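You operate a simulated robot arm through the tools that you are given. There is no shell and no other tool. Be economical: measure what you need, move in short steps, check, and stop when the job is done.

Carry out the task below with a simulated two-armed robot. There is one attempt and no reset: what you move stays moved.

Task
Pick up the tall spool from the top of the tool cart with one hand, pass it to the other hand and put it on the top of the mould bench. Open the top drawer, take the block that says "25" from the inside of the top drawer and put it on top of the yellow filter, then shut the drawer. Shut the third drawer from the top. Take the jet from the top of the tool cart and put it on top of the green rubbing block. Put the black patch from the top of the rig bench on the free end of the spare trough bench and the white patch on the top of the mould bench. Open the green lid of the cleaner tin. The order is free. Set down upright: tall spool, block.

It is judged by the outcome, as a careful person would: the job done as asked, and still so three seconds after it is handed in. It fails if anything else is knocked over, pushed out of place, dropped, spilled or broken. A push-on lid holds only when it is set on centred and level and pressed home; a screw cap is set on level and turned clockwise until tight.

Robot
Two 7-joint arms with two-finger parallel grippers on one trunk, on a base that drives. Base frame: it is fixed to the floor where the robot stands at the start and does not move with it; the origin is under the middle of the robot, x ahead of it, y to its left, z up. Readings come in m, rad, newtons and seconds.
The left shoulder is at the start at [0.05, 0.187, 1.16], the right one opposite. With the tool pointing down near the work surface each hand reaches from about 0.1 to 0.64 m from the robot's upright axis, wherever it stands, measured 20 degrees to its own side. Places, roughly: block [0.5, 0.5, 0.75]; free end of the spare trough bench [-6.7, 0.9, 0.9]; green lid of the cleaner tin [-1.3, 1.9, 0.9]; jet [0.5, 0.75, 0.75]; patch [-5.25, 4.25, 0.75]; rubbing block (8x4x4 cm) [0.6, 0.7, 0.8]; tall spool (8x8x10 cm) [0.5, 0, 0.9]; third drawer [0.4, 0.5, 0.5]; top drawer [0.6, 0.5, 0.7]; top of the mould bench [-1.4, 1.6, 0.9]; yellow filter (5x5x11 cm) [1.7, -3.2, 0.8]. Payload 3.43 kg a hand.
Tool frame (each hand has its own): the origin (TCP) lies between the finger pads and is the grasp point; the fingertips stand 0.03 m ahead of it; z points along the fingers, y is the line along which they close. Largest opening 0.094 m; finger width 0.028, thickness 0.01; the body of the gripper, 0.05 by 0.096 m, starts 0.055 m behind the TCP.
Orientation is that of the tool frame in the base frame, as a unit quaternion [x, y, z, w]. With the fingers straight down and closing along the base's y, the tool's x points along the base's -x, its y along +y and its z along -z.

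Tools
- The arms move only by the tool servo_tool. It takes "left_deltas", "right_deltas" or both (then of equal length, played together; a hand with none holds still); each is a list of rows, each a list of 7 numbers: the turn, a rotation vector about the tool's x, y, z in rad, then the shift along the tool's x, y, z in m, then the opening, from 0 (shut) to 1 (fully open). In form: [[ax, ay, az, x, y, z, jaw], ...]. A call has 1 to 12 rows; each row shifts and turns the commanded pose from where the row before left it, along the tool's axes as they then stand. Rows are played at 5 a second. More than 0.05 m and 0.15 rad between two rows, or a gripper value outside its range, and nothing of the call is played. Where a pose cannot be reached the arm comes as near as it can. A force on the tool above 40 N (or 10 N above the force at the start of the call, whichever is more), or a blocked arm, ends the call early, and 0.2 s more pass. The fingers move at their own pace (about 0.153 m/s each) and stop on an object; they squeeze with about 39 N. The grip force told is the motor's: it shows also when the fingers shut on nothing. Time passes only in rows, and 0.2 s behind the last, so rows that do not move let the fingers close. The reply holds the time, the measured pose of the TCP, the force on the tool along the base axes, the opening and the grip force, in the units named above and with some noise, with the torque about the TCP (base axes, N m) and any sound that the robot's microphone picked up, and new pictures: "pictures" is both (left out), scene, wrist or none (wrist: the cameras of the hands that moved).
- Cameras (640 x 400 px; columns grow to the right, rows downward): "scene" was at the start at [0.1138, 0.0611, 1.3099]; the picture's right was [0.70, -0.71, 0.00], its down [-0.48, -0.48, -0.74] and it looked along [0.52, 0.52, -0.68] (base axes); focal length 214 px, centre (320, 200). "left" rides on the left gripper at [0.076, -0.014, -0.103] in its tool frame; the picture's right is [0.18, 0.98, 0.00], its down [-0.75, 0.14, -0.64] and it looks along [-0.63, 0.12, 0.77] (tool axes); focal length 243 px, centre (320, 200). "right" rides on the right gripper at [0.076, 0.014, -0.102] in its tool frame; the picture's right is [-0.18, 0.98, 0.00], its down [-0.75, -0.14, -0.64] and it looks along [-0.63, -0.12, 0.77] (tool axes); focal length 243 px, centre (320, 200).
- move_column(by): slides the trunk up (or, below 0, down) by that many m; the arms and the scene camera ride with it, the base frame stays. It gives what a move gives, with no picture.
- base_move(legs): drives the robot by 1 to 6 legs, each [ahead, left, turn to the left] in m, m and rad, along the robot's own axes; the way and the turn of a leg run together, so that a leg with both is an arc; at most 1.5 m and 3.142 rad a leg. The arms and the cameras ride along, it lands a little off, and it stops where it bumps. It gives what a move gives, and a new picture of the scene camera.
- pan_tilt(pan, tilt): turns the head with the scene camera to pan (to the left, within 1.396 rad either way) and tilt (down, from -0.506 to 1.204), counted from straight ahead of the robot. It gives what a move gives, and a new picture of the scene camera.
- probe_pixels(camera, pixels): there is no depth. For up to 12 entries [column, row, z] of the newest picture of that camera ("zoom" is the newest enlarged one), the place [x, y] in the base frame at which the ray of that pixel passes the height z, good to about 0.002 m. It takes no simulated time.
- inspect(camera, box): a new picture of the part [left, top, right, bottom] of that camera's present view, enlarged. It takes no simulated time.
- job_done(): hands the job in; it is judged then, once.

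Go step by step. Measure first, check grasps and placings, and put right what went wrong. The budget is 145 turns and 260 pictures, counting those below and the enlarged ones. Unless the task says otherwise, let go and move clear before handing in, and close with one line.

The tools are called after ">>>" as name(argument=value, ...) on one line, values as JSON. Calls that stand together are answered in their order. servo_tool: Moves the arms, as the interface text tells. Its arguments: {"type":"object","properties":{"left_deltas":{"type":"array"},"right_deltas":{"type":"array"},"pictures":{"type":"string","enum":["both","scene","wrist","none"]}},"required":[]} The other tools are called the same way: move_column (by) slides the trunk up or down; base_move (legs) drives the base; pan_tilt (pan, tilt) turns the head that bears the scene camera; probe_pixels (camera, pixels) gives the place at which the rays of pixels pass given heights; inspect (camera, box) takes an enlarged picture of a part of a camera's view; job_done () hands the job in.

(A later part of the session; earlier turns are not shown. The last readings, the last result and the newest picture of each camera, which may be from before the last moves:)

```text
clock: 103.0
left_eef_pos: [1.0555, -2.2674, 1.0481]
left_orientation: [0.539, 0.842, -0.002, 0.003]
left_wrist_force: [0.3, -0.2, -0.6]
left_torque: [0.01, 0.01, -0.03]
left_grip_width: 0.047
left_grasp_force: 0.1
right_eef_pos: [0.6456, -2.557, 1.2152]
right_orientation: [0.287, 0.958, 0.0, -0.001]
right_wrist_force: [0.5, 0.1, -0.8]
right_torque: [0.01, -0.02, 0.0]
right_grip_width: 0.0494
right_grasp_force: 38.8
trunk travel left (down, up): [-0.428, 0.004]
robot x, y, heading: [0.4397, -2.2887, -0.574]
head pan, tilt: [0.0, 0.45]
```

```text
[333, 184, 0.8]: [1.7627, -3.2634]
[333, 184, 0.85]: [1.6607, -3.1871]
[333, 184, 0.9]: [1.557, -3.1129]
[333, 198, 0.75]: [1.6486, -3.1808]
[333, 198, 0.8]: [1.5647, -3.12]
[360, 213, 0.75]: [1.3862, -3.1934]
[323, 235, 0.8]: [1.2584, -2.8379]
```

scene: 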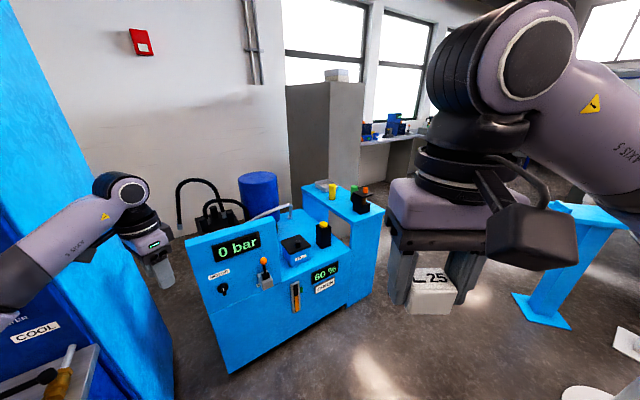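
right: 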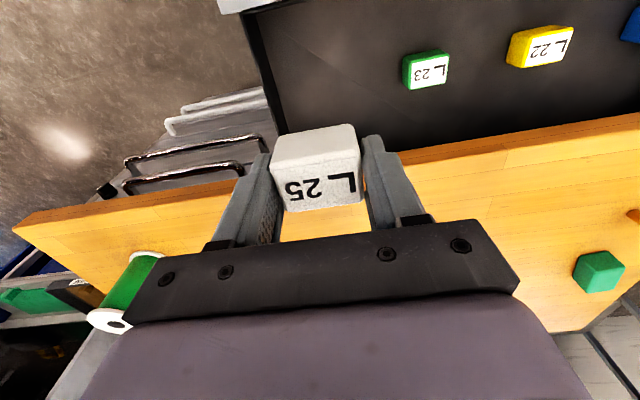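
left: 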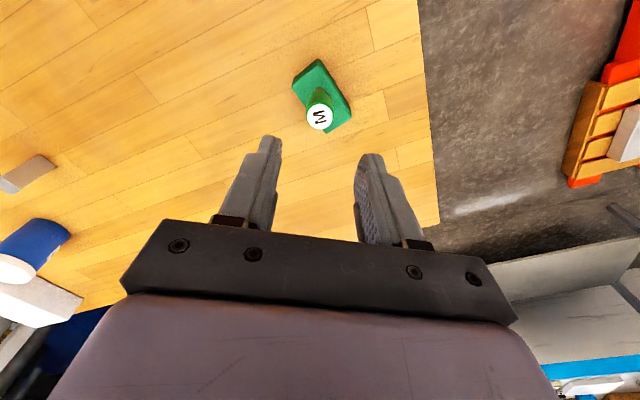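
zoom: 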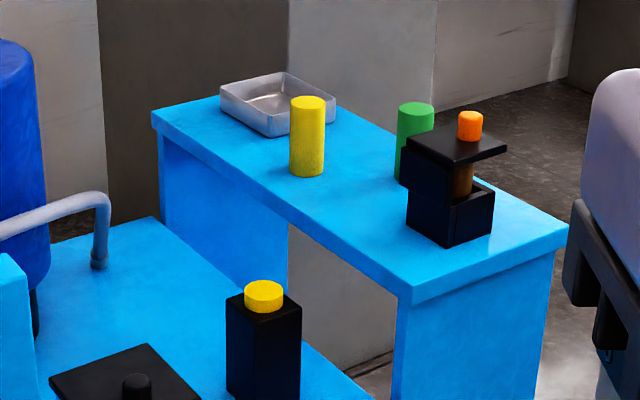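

The yellow cylinder is the filter, standing on a shelf with a green cylinder and black device. I'll map the shelf corners to plan the approach.

>>> probe_pixels(camera="scene", pixels=[[353.5, 223, 0.73], [385, 212, 0.73], [301.5, 187.5, 0.73], [331, 200.5, 0.73], [331.5, 186, 0.84], [353, 202, 0.73], [360, 215, 0.73], [320, 190, 0.73], [353.5, 330, 0.0], [230, 372, 0.0], [345, 300, 0]])

>>> pan_tilt(pan=-0.7, tilt=0.45)

```text
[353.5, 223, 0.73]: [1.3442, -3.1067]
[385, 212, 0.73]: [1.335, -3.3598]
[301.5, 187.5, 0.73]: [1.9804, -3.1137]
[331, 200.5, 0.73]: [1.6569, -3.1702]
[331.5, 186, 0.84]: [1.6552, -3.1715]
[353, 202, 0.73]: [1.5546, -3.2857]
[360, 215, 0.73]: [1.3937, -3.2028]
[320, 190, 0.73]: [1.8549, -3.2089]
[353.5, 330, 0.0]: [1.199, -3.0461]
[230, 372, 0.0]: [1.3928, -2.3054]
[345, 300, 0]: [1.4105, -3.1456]
```

```text
clock: 104.1
left_eef_pos: [1.0558, -2.2676, 1.0471]
left_orientation: [0.539, 0.842, -0.001, 0.004]
left_wrist_force: [-0.8, 0.5, -0.3]
left_torque: [0.0, 0.0, 0.04]
left_grip_width: 0.047
left_grasp_force: 0.0
right_eef_pos: [0.6458, -2.5577, 1.2158]
right_orientation: [0.287, 0.958, 0.0, -0.002]
right_wrist_force: [-0.1, -0.7, -1.1]
right_torque: [0.0, 0.0, 0.02]
right_grip_width: 0.0497
right_grasp_force: 39.0
trunk travel left (down, up): [-0.428, 0.004]
robot x, y, heading: [0.4382, -2.2928, -0.573]
head pan, tilt: [-0.7, 0.45]
```

scene: 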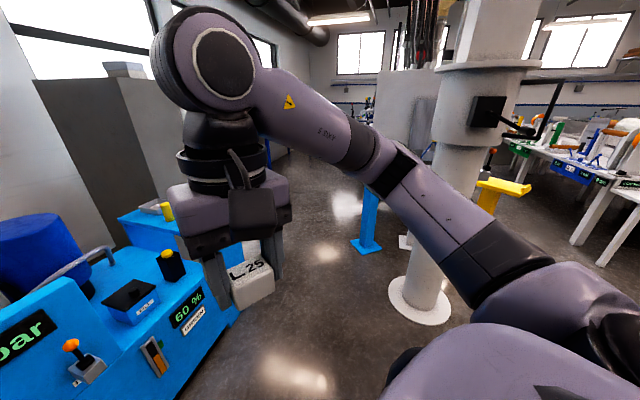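

Shelf z≈0.73, filter at (1.656, -3.171) with top at z≈0.84. I'll approach from the south side, so I need to check the pillar and bollard positions.

>>> probe_pixels(camera="scene", pixels=[[420, 302, 0], [388, 295, 0], [452, 305, 0], [365, 247, 0], [405, 240, 0], [240, 310, 0], [300, 190, 0], [330, 170, 0]])

>>> inspect(camera="scene", box=[270, 120, 450, 260])

```text
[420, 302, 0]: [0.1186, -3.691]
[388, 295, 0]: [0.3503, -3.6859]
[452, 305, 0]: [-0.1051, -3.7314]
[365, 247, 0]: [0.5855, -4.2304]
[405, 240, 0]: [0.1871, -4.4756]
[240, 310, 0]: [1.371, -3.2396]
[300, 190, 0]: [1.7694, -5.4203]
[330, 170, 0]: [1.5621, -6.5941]
```

```text
2.86 times, centred on (360, 190) of scene
```

zoom: 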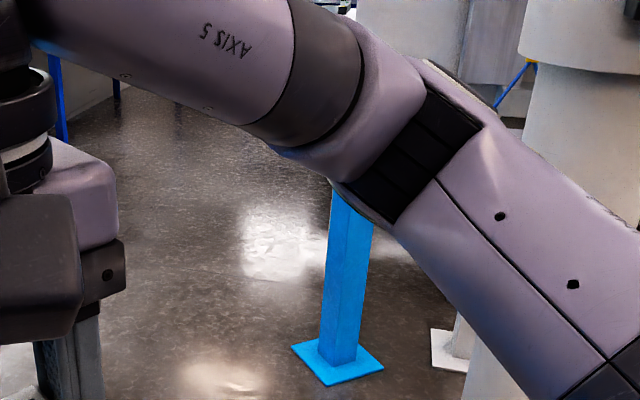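

There's a clear corridor between the unit and the pillar. I'll drive through it and turn to face +y south of the shelf.

>>> base_move(legs=[[0.779, -0.58, 0], [0.483, -0.343, 0], [0, 0, 2.14]])

>>> pan_tilt(pan=-0.5, tilt=0.6)

```text
clock: 117.2
left_eef_pos: [0.65, -3.2408, 1.0469]
left_orientation: [-0.47, 0.883, 0.002, 0.003]
left_wrist_force: [-0.3, 0.7, -0.1]
left_torque: [0.03, 0.03, -0.01]
left_grip_width: 0.047
left_grasp_force: 0.2
right_eef_pos: [1.1103, -3.4409, 1.2155]
right_orientation: [-0.695, 0.719, -0.002, -0.001]
right_wrist_force: [0.5, -1.1, -1.3]
right_torque: [0.02, 0.02, 0.0]
right_grip_width: 0.0493
right_grasp_force: 39.1
trunk travel left (down, up): [-0.428, 0.004]
robot x, y, heading: [0.9862, -3.7594, 1.536]
head pan, tilt: [-0.7, 0.45]
```

scene: 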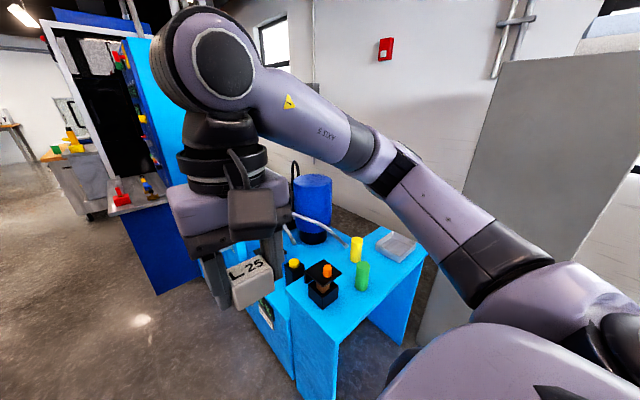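

```text
clock: 117.9
left_eef_pos: [0.6499, -3.2408, 1.0469]
left_orientation: [-0.469, 0.883, 0.002, 0.002]
left_wrist_force: [0.8, 0.1, 0.5]
left_torque: [0.03, 0.01, 0.01]
left_grip_width: 0.047
left_grasp_force: 0.1
right_eef_pos: [1.1103, -3.4406, 1.2164]
right_orientation: [-0.694, 0.72, -0.002, -0.001]
right_wrist_force: [0.0, 0.3, -0.9]
right_torque: [0.02, -0.01, -0.02]
right_grip_width: 0.0497
right_grasp_force: 39.2
trunk travel left (down, up): [-0.428, 0.004]
robot x, y, heading: [0.9829, -3.7541, 1.543]
head pan, tilt: [-0.499, 0.6]
```

scene: 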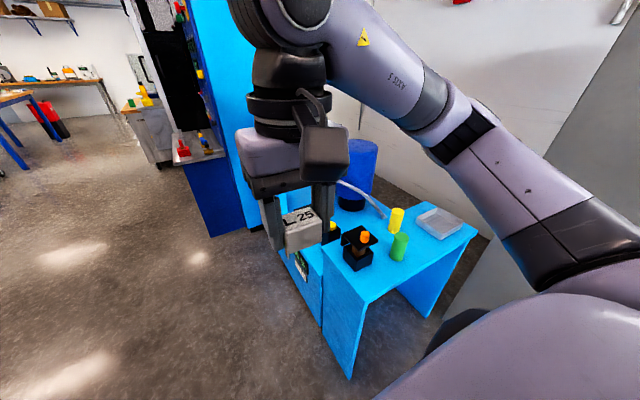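

Now I'll check the grey partition clearance and re-measure the filter from here.

>>> probe_pixels(camera="scene", pixels=[[447, 305, 0], [478, 240, 0], [396, 212, 0.84], [396, 212, 0.85], [394, 231, 0.73], [400, 240, 0.82], [352, 378, 0], [366, 303, 0.73], [478, 233, 0.73]])

>>> inspect(camera="scene", box=[330, 180, 490, 300])

```text
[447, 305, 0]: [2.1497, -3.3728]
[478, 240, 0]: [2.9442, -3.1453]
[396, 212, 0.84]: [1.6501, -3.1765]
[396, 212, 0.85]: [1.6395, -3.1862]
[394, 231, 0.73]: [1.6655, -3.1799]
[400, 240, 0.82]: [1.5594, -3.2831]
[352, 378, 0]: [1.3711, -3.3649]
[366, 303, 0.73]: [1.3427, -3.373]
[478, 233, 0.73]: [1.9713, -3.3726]
```

```text
3.33 times, centred on (410, 240) of scene
```

zoom: 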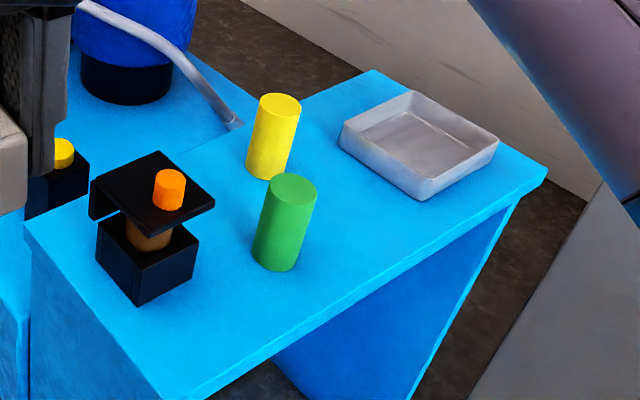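

Filter confirmed at (1.653, -3.177). I'll shift the base 0.467 to the right.

>>> base_move(legs=[[0.02, -0.467, 0]])

>>> pan_tilt(pan=-0.2, tilt=0.7)

```text
clock: 120.7
left_eef_pos: [1.1168, -3.2345, 1.0476]
left_orientation: [-0.469, 0.883, 0.003, 0.003]
left_wrist_force: [-0.2, 0.3, -0.3]
left_torque: [0.02, -0.03, -0.01]
left_grip_width: 0.0468
left_grasp_force: 0.1
right_eef_pos: [1.5766, -3.4371, 1.2152]
right_orientation: [-0.694, 0.72, -0.001, -0.001]
right_wrist_force: [-0.1, 1.1, -0.8]
right_torque: [-0.02, 0.03, -0.03]
right_grip_width: 0.0496
right_grasp_force: 39.2
trunk travel left (down, up): [-0.428, 0.004]
robot x, y, heading: [1.4533, -3.7517, 1.534]
head pan, tilt: [-0.499, 0.6]
```

scene: 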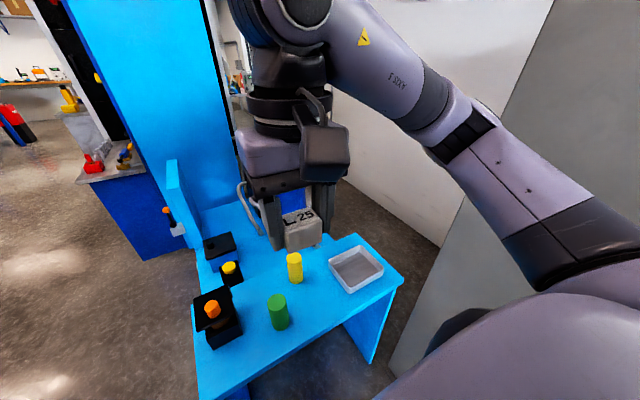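

```text
clock: 121.5
left_eef_pos: [1.1167, -3.2336, 1.048]
left_orientation: [-0.468, 0.884, 0.002, 0.003]
left_wrist_force: [-0.7, 0.3, 0.4]
left_torque: [-0.01, 0.0, -0.02]
left_grip_width: 0.0469
left_grasp_force: 0.0
right_eef_pos: [1.5764, -3.436, 1.216]
right_orientation: [-0.694, 0.72, -0.002, -0.001]
right_wrist_force: [-0.1, 0.2, -1.0]
right_torque: [0.0, 0.0, 0.02]
right_grip_width: 0.0493
right_grasp_force: 39.5
trunk travel left (down, up): [-0.428, 0.004]
robot x, y, heading: [1.4553, -3.7502, 1.54]
head pan, tilt: [-0.201, 0.7]
```

scene: 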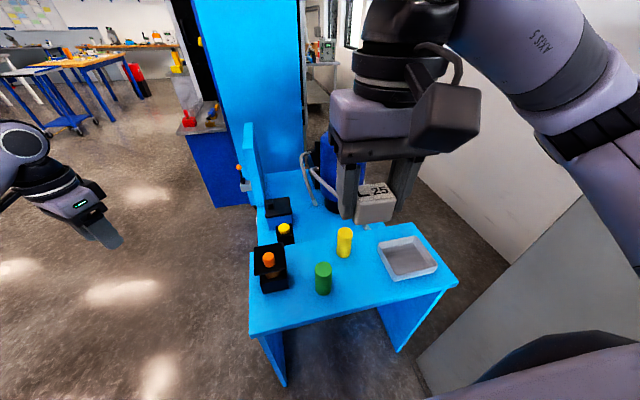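

I'll re-probe the filter top, then move the block above it at safe height.

>>> probe_pixels(camera="scene", pixels=[[345, 231, 0.84], [344, 254, 0.735], [323, 267, 0.84]])

>>> servo_tool(right_deltas=[[0, 0, 0, -0.036, -0.01, 0.02, 0], [0, 0, 0, -0.038, -0.01, 0.02, 0], [0, 0, 0, -0.038, -0.01, 0.02, 0], [0, 0, 0, -0.038, -0.01, 0.02, 0], [0, 0, 0, -0.038, -0.01, 0.02, 0], [0, 0, 0, -0.038, -0.009, 0.02, 0], [0, 0, 0, -0.036, -0.009, 0.02, 0]], pictures="both")

```text
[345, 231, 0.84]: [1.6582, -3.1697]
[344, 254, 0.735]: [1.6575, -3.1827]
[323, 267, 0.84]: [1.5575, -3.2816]
```

```text
clock: 123.1
left_eef_pos: [1.1168, -3.2339, 1.0468]
left_orientation: [-0.469, 0.883, 0.002, 0.003]
left_wrist_force: [-0.2, 0.8, 1.0]
left_torque: [0.03, 0.0, -0.02]
left_grip_width: 0.0471
left_grasp_force: 0.1
right_eef_pos: [1.6551, -3.1773, 1.0738]
right_orientation: [-0.694, 0.72, 0.0, -0.001]
right_wrist_force: [-0.6, -0.5, -1.0]
right_torque: [-0.02, 0.01, 0.01]
right_grip_width: 0.0499
right_grasp_force: 39.1
trunk travel left (down, up): [-0.428, 0.004]
robot x, y, heading: [1.4577, -3.7477, 1.542]
head pan, tilt: [-0.201, 0.7]
```

scene: 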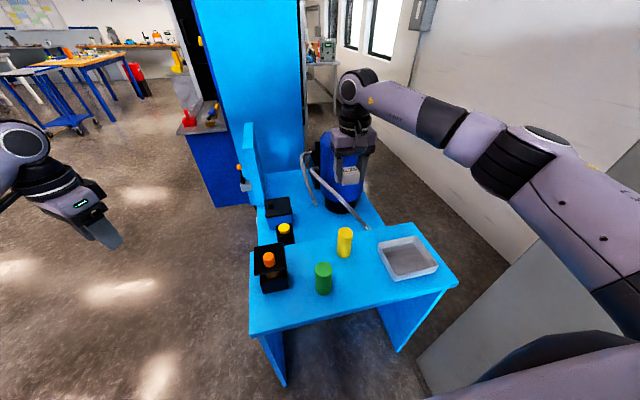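
right: 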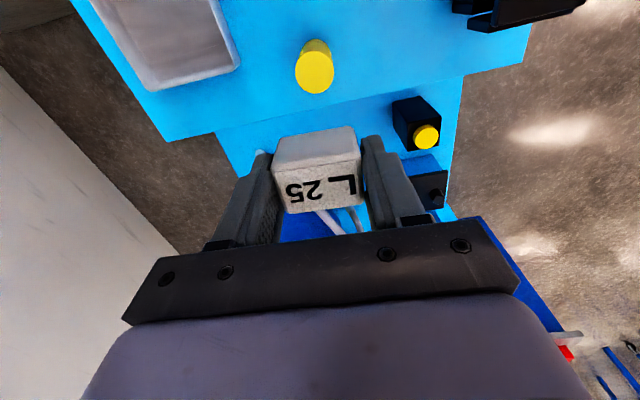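

The block's bottom is about 0.038 below the TCP and centred on it. I'll get the filter top from the right camera.

>>> probe_pixels(camera="right", pixels=[[314.5, 73, 0.84], [314.5, 93, 0.84], [296, 73, 0.84], [333, 73, 0.84], [315, 53, 0.84]])

>>> inspect(camera="right", box=[260, 20, 380, 110])

```text
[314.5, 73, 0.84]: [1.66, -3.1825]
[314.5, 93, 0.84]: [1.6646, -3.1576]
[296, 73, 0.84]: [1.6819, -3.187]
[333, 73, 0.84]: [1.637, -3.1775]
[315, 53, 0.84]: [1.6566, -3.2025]
```

```text
4.44 times, centred on (320, 65) of right
```

zoom: 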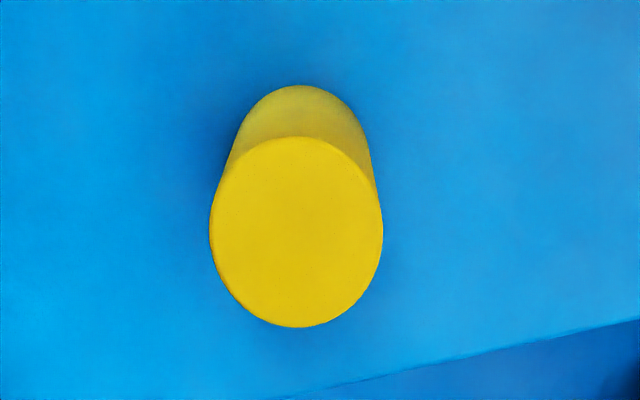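

I'll shift +3 mm in x and descend to z=0.935, then check alignment again.

>>> servo_tool(right_deltas=[[0, 0, 0, 0.001, -0.003, 0.045, 0], [0, 0, 0, 0, 0, 0.045, 0], [0, 0, 0, 0, 0, 0.048, 0]], pictures="wrist")

>>> inspect(camera="scene", box=[280, 150, 420, 270])

```text
clock: 123.9
left_eef_pos: [1.1166, -3.2347, 1.0472]
left_orientation: [-0.469, 0.883, 0.002, 0.003]
left_wrist_force: [-0.7, -0.5, 0.1]
left_torque: [-0.01, 0.03, -0.01]
left_grip_width: 0.0472
left_grasp_force: 0.1
right_eef_pos: [1.6577, -3.1783, 0.9372]
right_orientation: [-0.695, 0.719, -0.001, -0.001]
right_wrist_force: [-0.4, 0.3, -0.9]
right_torque: [0.02, -0.02, 0.01]
right_grip_width: 0.0494
right_grasp_force: 39.1
trunk travel left (down, up): [-0.428, 0.004]
robot x, y, heading: [1.453, -3.7486, 1.539]
head pan, tilt: [-0.201, 0.7]
```

right: 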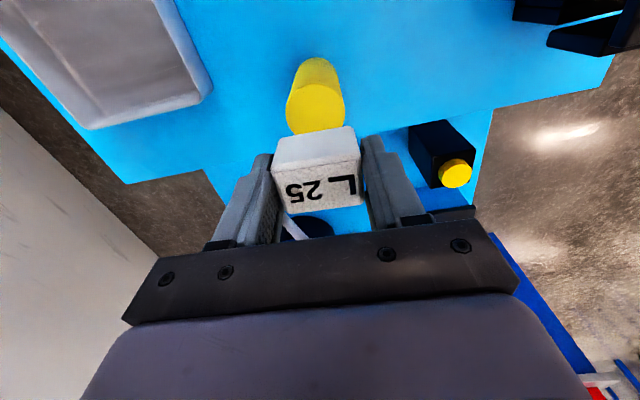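

```text
3.33 times, centred on (350, 210) of scene
```

zoom: 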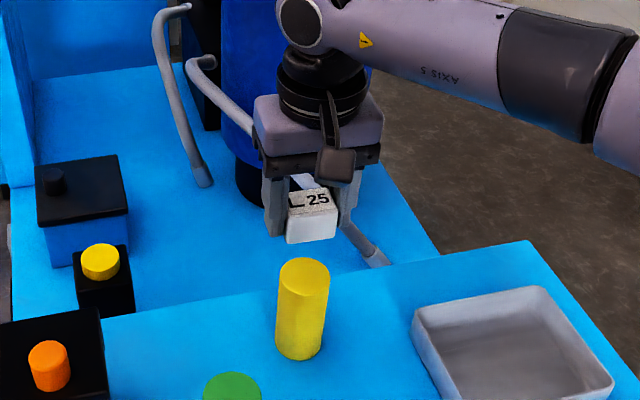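

The filter's top ellipse looks about 4–9 mm toward me relative to the TCP. I'll zoom to measure it exactly.

>>> inspect(camera="right", box=[260, 50, 380, 140])

>>> inspect(camera="scene", box=[325, 195, 365, 265])

>>> probe_pixels(camera="right", pixels=[[316, 105, 0.84], [316, 108, 0.84], [316, 108, 0.83], [316, 111, 0.84]])

```text
4.44 times, centred on (320, 95) of right
```

zoom: 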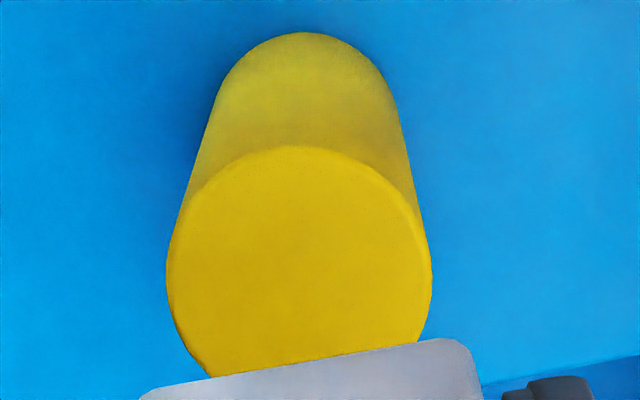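

```text
5.71 times, centred on (345, 230) of scene
```

zoom: 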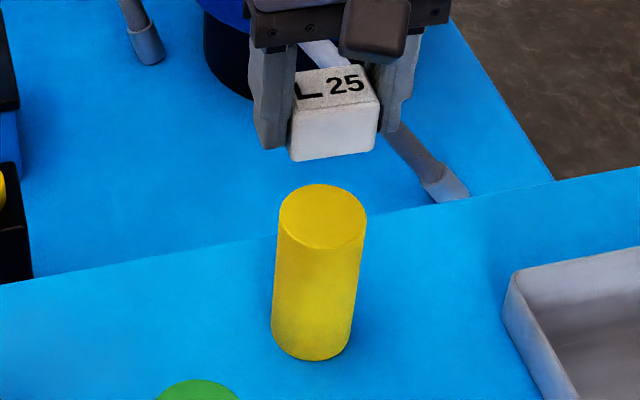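

```text
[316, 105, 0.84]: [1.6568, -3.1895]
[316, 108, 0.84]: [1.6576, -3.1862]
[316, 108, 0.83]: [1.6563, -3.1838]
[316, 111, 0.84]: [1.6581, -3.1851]
```

Combined estimate: filter at (1.658, -3.180). I'll shift 3 mm and lower toward contact at TCP z≈0.878.

>>> servo_tool(right_deltas=[[0, 0, 0, 0.003, 0, 0.02, 0], [0, 0, 0, 0, 0, 0.02, 0], [0, 0, 0, 0, 0, 0.01, 0], [0, 0, 0, 0, 0, 0.004, 0]], pictures="none")

>>> inspect(camera="scene", box=[325, 195, 365, 265])

```text
clock: 124.9
left_eef_pos: [1.1157, -3.234, 1.0482]
left_orientation: [-0.469, 0.883, 0.003, 0.003]
left_wrist_force: [0.0, 0.7, -0.4]
left_torque: [0.0, -0.02, -0.02]
left_grip_width: 0.0469
left_grasp_force: 0.0
right_eef_pos: [1.6579, -3.182, 0.8832]
right_orientation: [-0.693, 0.721, -0.001, -0.001]
right_wrist_force: [0.3, 0.5, -1.3]
right_torque: [0.01, 0.01, 0.02]
right_grip_width: 0.0496
right_grasp_force: 39.8
trunk travel left (down, up): [-0.428, 0.004]
robot x, y, heading: [1.4517, -3.749, 1.54]
head pan, tilt: [-0.201, 0.7]
```

```text
5.71 times, centred on (345, 230) of scene
```

zoom: 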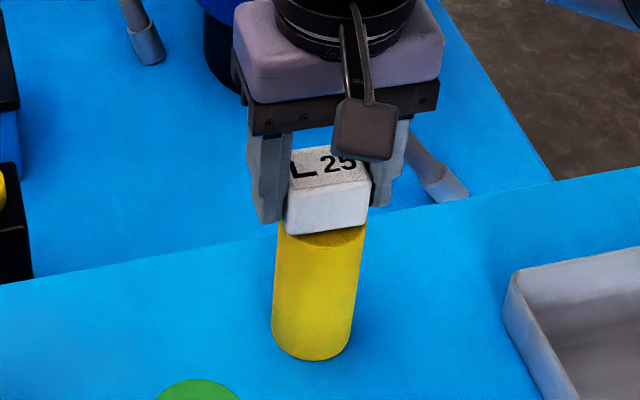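

The block is nearly centred over the filter, perhaps 2 mm right. I'll correct and lower in small steps.

>>> servo_tool(right_deltas=[[0, 0, 0, 0, 0.002, 0.0015, 0], [0, 0, 0, 0, 0, 0.0015, 0], [0, 0, 0, 0, 0, 0.0, 0]], pictures="none")

>>> servo_tool(right_deltas=[[0, 0, 0, 0, 0, 0.0015, 0], [0, 0, 0, 0, 0, 0.0, 0]], pictures="none")

```text
clock: 125.7
left_eef_pos: [1.1156, -3.2348, 1.0475]
left_orientation: [-0.469, 0.883, 0.003, 0.002]
left_wrist_force: [-0.5, 0.1, 0.1]
left_torque: [0.03, 0.01, 0.01]
left_grip_width: 0.0471
left_grasp_force: 0.0
right_eef_pos: [1.6544, -3.1822, 0.8799]
right_orientation: [-0.694, 0.72, -0.001, -0.001]
right_wrist_force: [0.5, -0.7, -0.2]
right_torque: [-0.01, -0.07, 0.03]
right_grip_width: 0.0496
right_grasp_force: 39.4
trunk travel left (down, up): [-0.428, 0.004]
robot x, y, heading: [1.4494, -3.7519, 1.538]
head pan, tilt: [-0.201, 0.7]
```

```text
clock: 126.3
left_eef_pos: [1.1156, -3.2354, 1.0479]
left_orientation: [-0.468, 0.883, 0.002, 0.002]
left_wrist_force: [0.4, -0.2, -0.3]
left_torque: [-0.02, 0.02, -0.01]
left_grip_width: 0.0472
left_grasp_force: 0.1
right_eef_pos: [1.6544, -3.182, 0.8795]
right_orientation: [-0.695, 0.719, 0.0, 0.0]
right_wrist_force: [-0.3, 0.8, -0.2]
right_torque: [0.0, -0.05, 0.02]
right_grip_width: 0.0498
right_grasp_force: 39.1
trunk travel left (down, up): [-0.428, 0.004]
robot x, y, heading: [1.4525, -3.7503, 1.542]
head pan, tilt: [-0.201, 0.7]
```

>>> servo_tool(right_deltas=[[0, 0, 0, 0, 0, 0.0015, 0], [0, 0, 0, 0, 0, 0.0, 0]], pictures="none")

>>> inspect(camera="scene", box=[325, 205, 365, 245])

```text
clock: 126.9
left_eef_pos: [1.1162, -3.2361, 1.0472]
left_orientation: [-0.469, 0.883, 0.004, 0.003]
left_wrist_force: [0.1, 0.2, -0.3]
left_torque: [-0.02, 0.04, 0.04]
left_grip_width: 0.0469
left_grasp_force: 0.1
right_eef_pos: [1.6552, -3.182, 0.8785]
right_orientation: [-0.694, 0.72, 0.0, 0.0]
right_wrist_force: [0.2, -0.3, 7.9]
right_torque: [0.02, -0.12, -0.05]
right_grip_width: 0.0499
right_grasp_force: 39.0
trunk travel left (down, up): [-0.428, 0.004]
robot x, y, heading: [1.4519, -3.7472, 1.535]
head pan, tilt: [-0.201, 0.7]
```

```text
10.00 times, centred on (345, 225) of scene
```

zoom: 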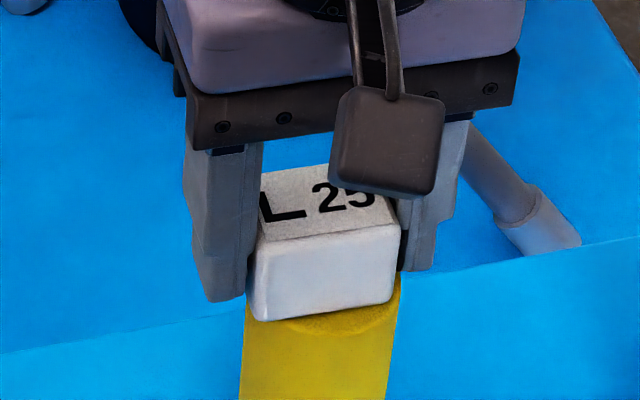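

Contact at 8 N, and it's well aligned. I'll release and rise straight up.

>>> servo_tool(right_deltas=[[0, 0, 0, 0, 0, 0, 0.58], [0, 0, 0, 0, 0, 0, 0.75], [0, 0, 0, 0, 0, -0.02, 0.75], [0, 0, 0, 0, 0, -0.045, 0.75], [0, 0, 0, 0, 0, -0.045, 0.75], [0, 0, 0, 0, 0, -0.045, 0.75], [0, 0, 0, 0, 0, -0.045, 0.75]], pictures="none")

>>> inspect(camera="scene", box=[305, 195, 385, 275])

```text
clock: 128.5
left_eef_pos: [1.1165, -3.2358, 1.047]
left_orientation: [-0.469, 0.883, 0.003, 0.003]
left_wrist_force: [-0.3, 0.3, 0.2]
left_torque: [-0.02, 0.01, 0.01]
left_grip_width: 0.0468
left_grasp_force: 0.0
right_eef_pos: [1.6542, -3.1813, 1.0766]
right_orientation: [-0.694, 0.72, -0.001, -0.002]
right_wrist_force: [-0.6, 0.6, -0.2]
right_torque: [0.02, 0.02, -0.02]
right_grip_width: 0.0708
right_grasp_force: 0.2
trunk travel left (down, up): [-0.428, 0.004]
robot x, y, heading: [1.4504, -3.7519, 1.536]
head pan, tilt: [-0.201, 0.7]
```

```text
5.00 times, centred on (345, 235) of scene
```

zoom: 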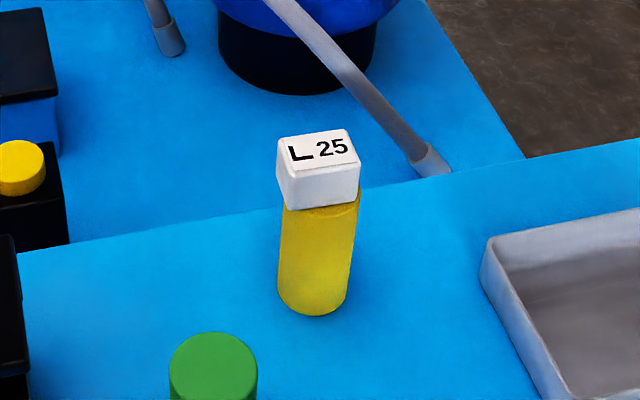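

Block 25 sits upright on the filter. I'll retract the right hand and drive back to the cart for the spool.

>>> servo_tool(right_deltas=[[0, 0, 0, 0.04, 0, -0.025, 0.75], [0, 0, 0, 0.04, 0, -0.025, 0.75], [0, 0, 0, 0.04, 0, -0.025, 0.75], [0, 0, 0, 0.04, 0, -0.025, 1], [0, 0, 0, 0.04, 0, -0.025, 1], [0, 0, 0, 0.04, 0, 0, 1]], pictures="none")

>>> base_move(legs=[[0, 0.45, 0], [0.66, 0.27, 0], [0.71, 0.43, 0], [1.02, 0.63, 0], [1.35, 0.01, 0], [0, 0, -1.54]])

```text
clock: 129.9
left_eef_pos: [1.1176, -3.2359, 1.0483]
left_orientation: [-0.469, 0.883, 0.003, 0.003]
left_wrist_force: [0.1, 0.4, 0.0]
left_torque: [0.01, 0.0, 0.01]
left_grip_width: 0.0471
left_grasp_force: 0.0
right_eef_pos: [1.6471, -3.4219, 1.2031]
right_orientation: [-0.694, 0.72, -0.001, -0.001]
right_wrist_force: [-0.2, -0.3, 0.6]
right_torque: [0.0, -0.02, -0.05]
right_grip_width: 0.094
right_grasp_force: 0.1
trunk travel left (down, up): [-0.428, 0.004]
robot x, y, heading: [1.4549, -3.7495, 1.536]
head pan, tilt: [-0.201, 0.7]
```

```text
clock: 156.0
left_eef_pos: [0.332, 0.3899, 1.048]
left_orientation: [0.29, 0.957, 0.001, 0.004]
left_wrist_force: [0.3, 0.0, -0.7]
left_torque: [0.02, 0.01, 0.02]
left_grip_width: 0.0471
left_grasp_force: 0.0
right_eef_pos: [0.1512, -0.1398, 1.2036]
right_orientation: [0.015, 1.0, 0.0, -0.002]
right_wrist_force: [0.5, -1.2, 0.5]
right_torque: [0.02, 0.02, 0.0]
right_grip_width: 0.094
right_grasp_force: 0.0
trunk travel left (down, up): [-0.428, 0.004]
robot x, y, heading: [-0.1775, 0.0486, -0.031]
head pan, tilt: [-0.201, 0.7]
```

scene: 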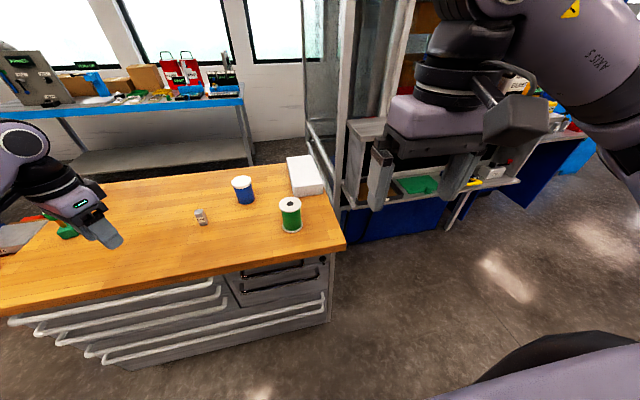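

I'm back at the cart at (-0.18, 0.05). Before the spool pass, I'll try to bring the left arm back to its original relaxed posture with zero yaw.

>>> servo_tool(left_deltas=[[0, 0, 0, 0.028, -0.019, -0.018, 0.5], [0, 0, 0, 0.028, -0.019, -0.018, 0.5], [0, 0, 0, 0.028, -0.019, -0.018, 0.5], [0, 0, 0, 0.028, -0.019, -0.018, 0.5], [0, 0, 0, 0.028, -0.019, -0.018, 0.5], [0, 0, -0.14, 0, 0, 0, 0.5], [0, 0, -0.14, 0, 0, 0, 0.8], [0, 0, -0.14, 0, 0, 0, 1], [0, 0, -0.14, 0, 0, 0, 1]], pictures="scene")

```text
clock: 158.0
left_eef_pos: [0.271, 0.6092, 1.1033]
left_orientation: [0.014, 1.0, -0.002, 0.003]
left_wrist_force: [0.0, 0.0, 0.0]
left_torque: [0.03, 0.0, 0.03]
left_grip_width: 0.0941
left_grasp_force: 0.1
left hand out of reach, approached as far as the arm can: row 1, 2, 3, 4, 5, 6, 7, 8, 9
right_eef_pos: [0.1493, -0.1384, 1.2034]
right_orientation: [0.015, 1.0, 0.0, -0.002]
right_wrist_force: [-0.3, -0.4, 0.3]
right_torque: [-0.02, 0.0, 0.02]
right_grip_width: 0.0942
right_grasp_force: 0.0
trunk travel left (down, up): [-0.428, 0.004]
robot x, y, heading: [-0.1815, 0.0527, -0.022]
head pan, tilt: [-0.201, 0.7]
```

scene: 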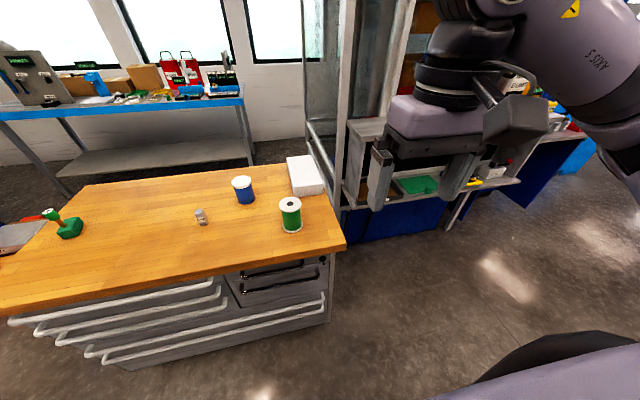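

The left wrist seems flipped into a branch where yaw 0 is at its limit. Since the gripper is symmetric, I'll turn it by +π to the comfortable side.

>>> servo_tool(left_deltas=[[0, 0, 0.143, 0, 0, 0, 1], [0, 0, 0.143, 0, 0, 0, 1], [0, 0, 0.143, 0, 0, 0, 1], [0, 0, 0.143, 0, 0, 0, 1], [0, 0, 0.143, 0, 0, 0, 1], [0, 0, 0.143, 0, 0, 0, 1], [0, 0, 0.143, 0, 0, 0, 1], [0, 0, 0.143, 0, 0, 0, 1], [0, 0, 0.143, 0, 0, 0, 1], [0, 0, 0.143, 0, 0, 0, 1], [0, 0, 0.143, 0, 0, 0, 1]], pictures="none")

>>> servo_tool(left_deltas=[[0, 0, 0.143, 0, 0, 0, 1], [0, 0, 0.143, 0, 0, 0, 1], [0, 0, 0.143, 0, 0, 0, 1], [0, 0, 0.143, 0, 0, 0, 1], [0, 0, 0.143, 0, 0, 0, 1], [0, 0, 0.143, 0, 0, 0, 1], [0, 0, 0.143, 0, 0, 0, 1], [0, 0, 0.143, 0, 0, 0, 1], [0, 0, 0.143, 0, 0, 0, 1], [0, 0, 0.143, 0, 0, 0, 1], [0, 0, 0.143, 0, 0, 0, 1]], pictures="none")

```text
clock: 160.4
left_eef_pos: [0.2719, 0.6097, 1.1044]
left_orientation: [0.718, 0.696, 0.002, 0.002]
left_wrist_force: [-0.2, -0.2, 0.5]
left_torque: [-0.04, -0.01, 0.02]
left_grip_width: 0.0941
left_grasp_force: 0.2
right_eef_pos: [0.1512, -0.1407, 1.2038]
right_orientation: [0.015, 1.0, -0.001, -0.002]
right_wrist_force: [-1.1, 0.6, 0.4]
right_torque: [-0.01, 0.01, -0.01]
right_grip_width: 0.094
right_grasp_force: 0.1
trunk travel left (down, up): [-0.428, 0.004]
robot x, y, heading: [-0.1793, 0.0498, -0.028]
head pan, tilt: [-0.201, 0.7]
```

```text
clock: 162.8
left_eef_pos: [0.2726, 0.61, 1.1042]
left_orientation: [1.0, -0.017, 0.003, 0.001]
left_wrist_force: [-0.1, 1.2, 0.3]
left_torque: [0.0, 0.04, 0.0]
left_grip_width: 0.0939
left_grasp_force: 0.0
right_eef_pos: [0.1499, -0.1421, 1.2031]
right_orientation: [0.014, 1.0, 0.0, -0.002]
right_wrist_force: [-0.4, 0.3, 0.3]
right_torque: [0.02, 0.06, -0.02]
right_grip_width: 0.0942
right_grasp_force: 0.1
trunk travel left (down, up): [-0.428, 0.004]
robot x, y, heading: [-0.1796, 0.051, -0.031]
head pan, tilt: [-0.201, 0.7]
```

No reach warnings, so that posture is comfortable. Plan: the left hand picks the spool with a forward, slightly down-tilted grasp, then the right hand takes it from above. I'll position the base and tilt the left hand.

>>> base_move(legs=[[0.07, -0.19, 0.03]])

>>> servo_tool(left_deltas=[[0, 0.131, 0, 0, 0, 0, 1], [0, 0.131, 0, 0, 0, 0, 1], [0, 0.131, 0, 0, 0, 0, 1], [0, 0.131, 0, 0, 0, 0, 1], [0, 0.131, 0, 0, 0, 0, 1], [0, 0.131, 0, 0, 0, 0, 1], [0, 0.131, 0, 0, 0, 0, 1], [0, 0.131, 0, 0, 0, 0, 1], [0, 0.131, 0, 0, 0, 0, 1], [0, 0.131, 0, 0, 0, 0, 1]], pictures="both")

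```text
clock: 164.4
left_eef_pos: [0.3241, 0.4309, 1.1054]
left_orientation: [1.0, -0.003, 0.003, 0.0]
left_wrist_force: [0.9, -0.7, 0.0]
left_torque: [0.03, -0.01, 0.04]
left_grip_width: 0.0939
left_grasp_force: 0.0
right_eef_pos: [0.2234, -0.3209, 1.2031]
right_orientation: [0.001, 1.0, 0.0, -0.002]
right_wrist_force: [0.3, 0.1, -0.1]
right_torque: [0.02, -0.02, 0.05]
right_grip_width: 0.0944
right_grasp_force: 0.1
trunk travel left (down, up): [-0.428, 0.004]
robot x, y, heading: [-0.1143, -0.1379, 0.003]
head pan, tilt: [-0.201, 0.7]
```

scene: 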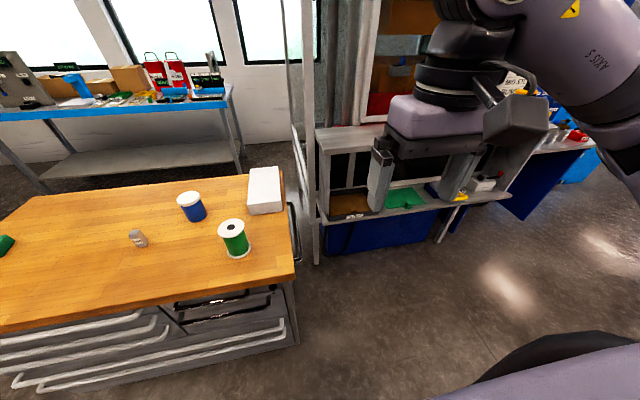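

```text
clock: 166.6
left_eef_pos: [0.3227, 0.4317, 1.1035]
left_orientation: [0.79, 0.0, 0.613, 0.001]
left_wrist_force: [-0.5, 0.0, -0.8]
left_torque: [-0.04, -0.02, -0.02]
left_grip_width: 0.0942
left_grasp_force: 0.1
right_eef_pos: [0.2222, -0.3206, 1.2034]
right_orientation: [0.001, 1.0, -0.001, -0.001]
right_wrist_force: [-0.1, 1.0, 0.4]
right_torque: [0.01, 0.0, -0.02]
right_grip_width: 0.0941
right_grasp_force: 0.1
trunk travel left (down, up): [-0.428, 0.004]
robot x, y, heading: [-0.1107, -0.14, 0.002]
head pan, tilt: [-0.201, 0.7]
```

scene: 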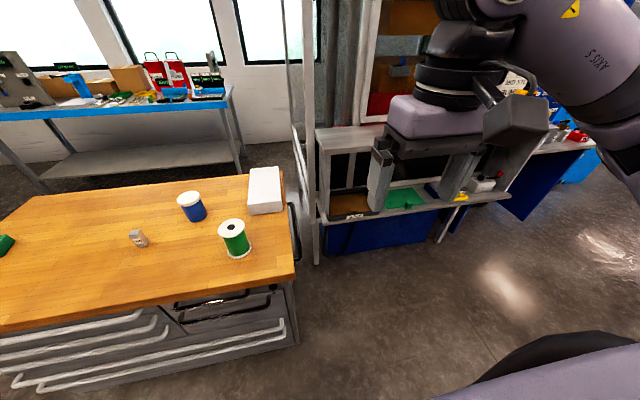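
left: 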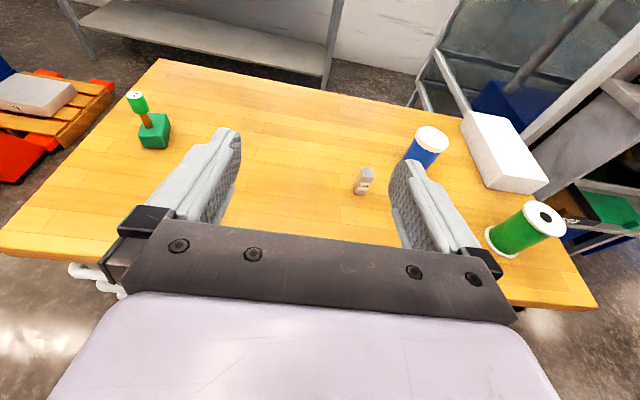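

The tilt works cleanly with a good view. I'll re-measure the spool from both cameras.

>>> inspect(camera="scene", box=[190, 200, 280, 270])

>>> probe_pixels(camera="zoom", pixels=[[290, 190, 0.925]])

>>> probe_pixels(camera="scene", pixels=[[231, 227, 0.925], [236, 250, 0.826], [138, 246, 0.826]])

>>> probe_pixels(camera="left", pixels=[[545, 217, 0.925], [545, 217, 0.91], [501, 243, 0.826]])

```text
5.71 times, centred on (235, 235) of scene
```

zoom: 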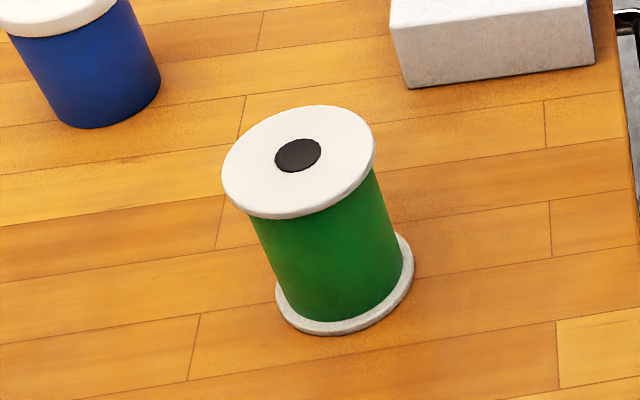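

```text
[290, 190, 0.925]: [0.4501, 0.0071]
```

```text
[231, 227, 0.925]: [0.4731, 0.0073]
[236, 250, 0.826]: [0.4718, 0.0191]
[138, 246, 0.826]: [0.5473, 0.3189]
```

```text
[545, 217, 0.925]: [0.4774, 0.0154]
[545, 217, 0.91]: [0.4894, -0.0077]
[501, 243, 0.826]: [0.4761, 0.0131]
```

Spool centre is at about (0.475, 0.012). I'll bring the left hand in front of it, short of contact.

>>> servo_tool(left_deltas=[[0, 0, 0, -0.0167, 0.0382, 0.008, 1], [0, 0, 0, -0.0167, 0.0382, 0.008, 1], [0, 0, 0, -0.0167, 0.0382, 0.008, 1], [0, 0, 0, -0.0167, 0.0382, 0.008, 1], [0, 0, 0, -0.0167, 0.0382, 0.008, 1], [0, 0, 0, -0.0167, 0.0382, 0.008, 1], [0, 0, 0, -0.0167, 0.0382, 0.008, 1], [0, 0, 0, -0.0167, 0.0382, 0.008, 1], [0, 0, 0, -0.0167, 0.0382, 0.008, 1], [0, 0, 0, -0.0167, 0.0382, 0.008, 1], [0, 0, 0, -0.0167, 0.0382, 0.008, 1]], pictures="both")

```text
clock: 169.0
left_eef_pos: [0.362, 0.009, 0.9041]
left_orientation: [0.791, -0.001, 0.612, 0.0]
left_wrist_force: [0.5, 0.0, 0.1]
left_torque: [-0.02, -0.02, 0.02]
left_grip_width: 0.0941
left_grasp_force: 0.0
right_eef_pos: [0.2227, -0.3217, 1.2031]
right_orientation: [0.001, 1.0, -0.001, -0.002]
right_wrist_force: [-0.1, -1.2, 0.3]
right_torque: [0.01, 0.01, 0.0]
right_grip_width: 0.0942
right_grasp_force: 0.2
trunk travel left (down, up): [-0.428, 0.004]
robot x, y, heading: [-0.1138, -0.1408, 0.004]
head pan, tilt: [-0.201, 0.7]
```

scene: 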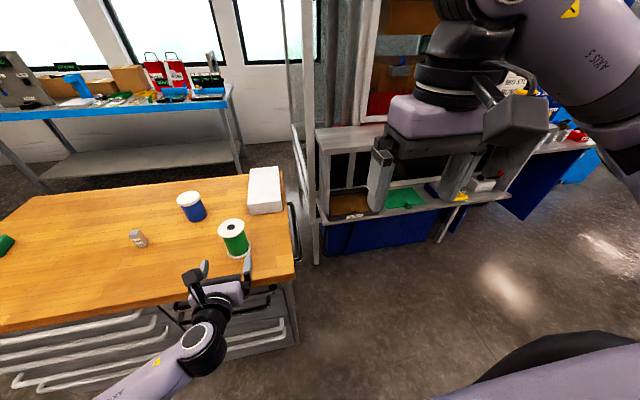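
left: 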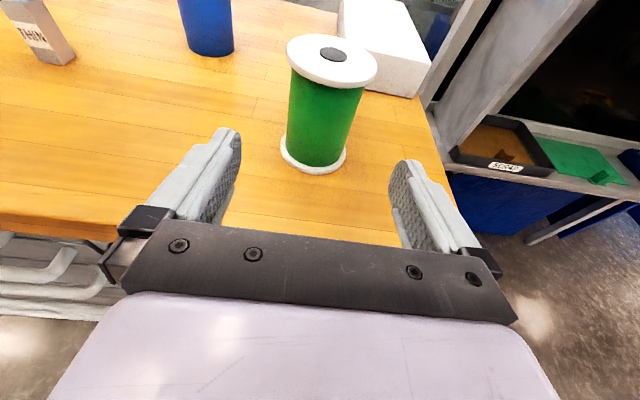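

The spool is centred ahead. A quick probe for y alignment before advancing.

>>> probe_pixels(camera="left", pixels=[[314, 152, 0.83], [334, 55, 0.925], [326, 105, 0.875]])

```text
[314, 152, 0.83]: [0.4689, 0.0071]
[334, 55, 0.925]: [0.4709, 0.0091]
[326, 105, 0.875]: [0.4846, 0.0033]
```

Aligned (spool at 0.470, 0.008). I'll advance and close on the winding.

>>> servo_tool(left_deltas=[[0, 0, 0, -0.0086, 0.001, 0, 1], [0, 0, 0, 0, 0, 0.04, 1], [0, 0, 0, 0, 0, 0.04, 1], [0, 0, 0, 0, 0, 0.031, 1]], pictures="both")

```text
clock: 170.0
left_eef_pos: [0.4673, 0.009, 0.8675]
left_orientation: [0.791, -0.002, 0.612, 0.003]
left_wrist_force: [-0.1, 0.1, 0.3]
left_torque: [0.04, 0.0, -0.01]
left_grip_width: 0.0942
left_grasp_force: 0.1
right_eef_pos: [0.2223, -0.3217, 1.2029]
right_orientation: [0.002, 1.0, 0.0, -0.002]
right_wrist_force: [0.2, 0.1, -0.2]
right_torque: [0.01, -0.04, 0.01]
right_grip_width: 0.0941
right_grasp_force: 0.0
trunk travel left (down, up): [-0.428, 0.004]
robot x, y, heading: [-0.1157, -0.1404, 0.007]
head pan, tilt: [-0.201, 0.7]
```

scene: 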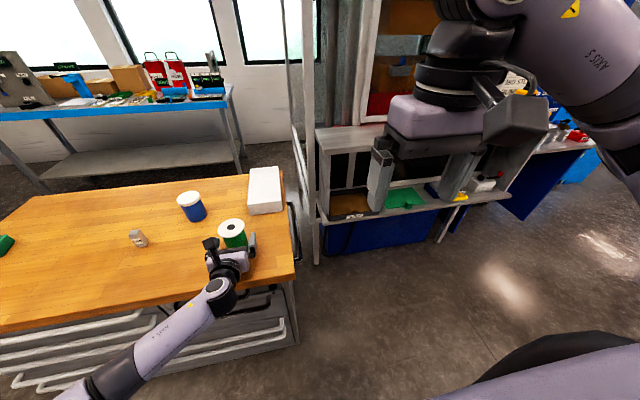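
left: 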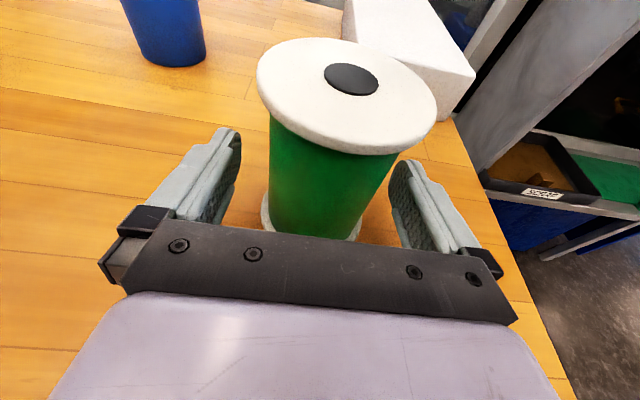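

The fingers straddle the winding. I'll close, then lift slightly to check the grip.

>>> servo_tool(left_deltas=[[0, 0, 0, 0, 0, 0, 0], [0, 0, 0, 0, 0, 0, 0], [0, 0, 0, 0.0194, 0, -0.005, 0], [0, 0, 0, 0.0291, 0, -0.0075, 0], [0, 0, 0, 0.0387, 0, -0.01, 0], [0, 0, 0, 0.0387, 0, -0.01, 0], [0, 0, 0, 0.0387, 0, -0.01, 0]], pictures="both")

```text
clock: 171.6
left_eef_pos: [0.4658, 0.0095, 1.0381]
left_orientation: [0.791, 0.0, 0.612, 0.001]
left_wrist_force: [-0.3, 0.3, -2.8]
left_torque: [-0.02, 0.07, 0.0]
left_grip_width: 0.0718
left_grasp_force: 38.8
right_eef_pos: [0.2221, -0.3223, 1.2037]
right_orientation: [0.001, 1.0, 0.0, -0.001]
right_wrist_force: [0.3, 0.9, -0.1]
right_torque: [-0.02, -0.02, 0.01]
right_grip_width: 0.0939
right_grasp_force: 0.0
trunk travel left (down, up): [-0.428, 0.004]
robot x, y, heading: [-0.1168, -0.1372, 0.005]
head pan, tilt: [-0.201, 0.7]
```

scene: 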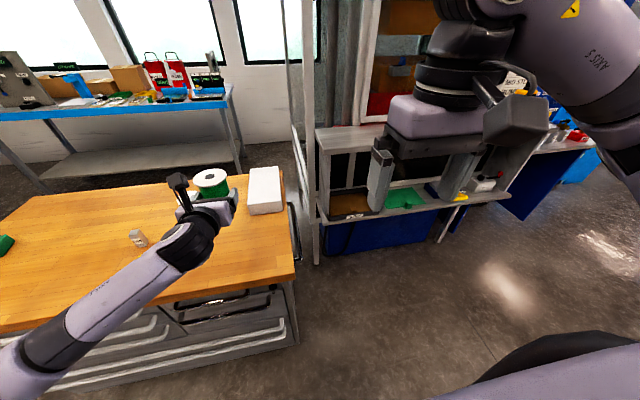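
left: 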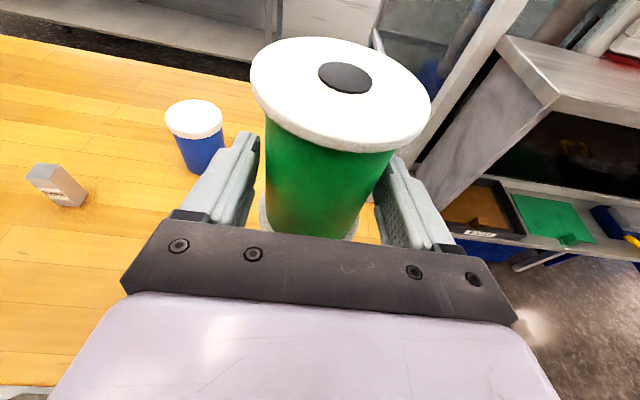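

The spool is held (width 0.072, about 0.25 kg). I'll bring it to the middle in front of the robot and yaw the right hand −30° above it for the pass.

>>> servo_tool(left_deltas=[[0, 0, 0, -0.0062, 0.0325, -0.0242, 0], [0, 0, 0, -0.0062, 0.0325, -0.0242, 0], [0, 0, 0, -0.0062, 0.0325, -0.0242, 0], [0, 0, 0, -0.0062, 0.0325, -0.0242, 0]], right_deltas=[[0, 0, -0.131, 0, 0, 0, 1], [0, 0, -0.131, 0, 0, 0, 1], [0, 0, -0.131, 0, 0, 0, 1], [0, 0, -0.131, 0, 0, 0, 1]], pictures="none")

>>> pan_tilt(pan=0.0, tilt=0.6)

```text
clock: 172.6
left_eef_pos: [0.3646, -0.121, 1.0396]
left_orientation: [0.791, -0.001, 0.612, 0.002]
left_wrist_force: [0.9, -0.8, -3.1]
left_torque: [0.0, 0.05, 0.01]
left_grip_width: 0.072
left_grasp_force: 39.0
right_eef_pos: [0.2223, -0.3222, 1.2029]
right_orientation: [-0.26, 0.966, 0.001, -0.001]
right_wrist_force: [-0.3, -0.4, 0.1]
right_torque: [0.05, 0.03, -0.01]
right_grip_width: 0.0943
right_grasp_force: 0.1
trunk travel left (down, up): [-0.428, 0.004]
robot x, y, heading: [-0.1143, -0.1417, 0.007]
head pan, tilt: [-0.201, 0.7]
```

```text
clock: 173.3
left_eef_pos: [0.3653, -0.1208, 1.0393]
left_orientation: [0.791, -0.001, 0.612, 0.002]
left_wrist_force: [0.0, -0.8, -3.1]
left_torque: [0.03, 0.06, 0.0]
left_grip_width: 0.0719
left_grasp_force: 38.6
right_eef_pos: [0.221, -0.3215, 1.2035]
right_orientation: [-0.259, 0.966, 0.001, -0.002]
right_wrist_force: [0.6, 0.2, 0.4]
right_torque: [0.01, 0.01, 0.01]
right_grip_width: 0.094
right_grasp_force: 0.0
trunk travel left (down, up): [-0.428, 0.004]
robot x, y, heading: [-0.1164, -0.1369, 0.002]
head pan, tilt: [0.0, 0.6]
```

scene: 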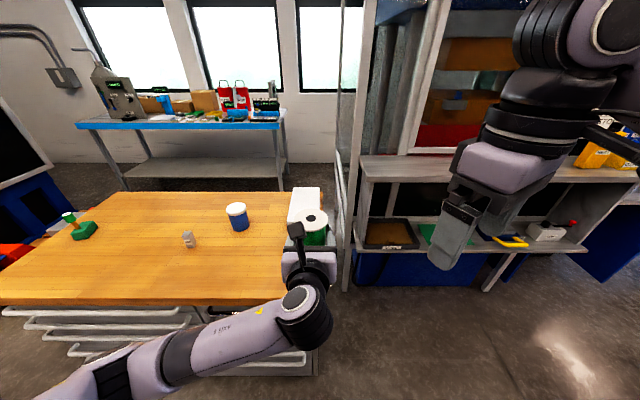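

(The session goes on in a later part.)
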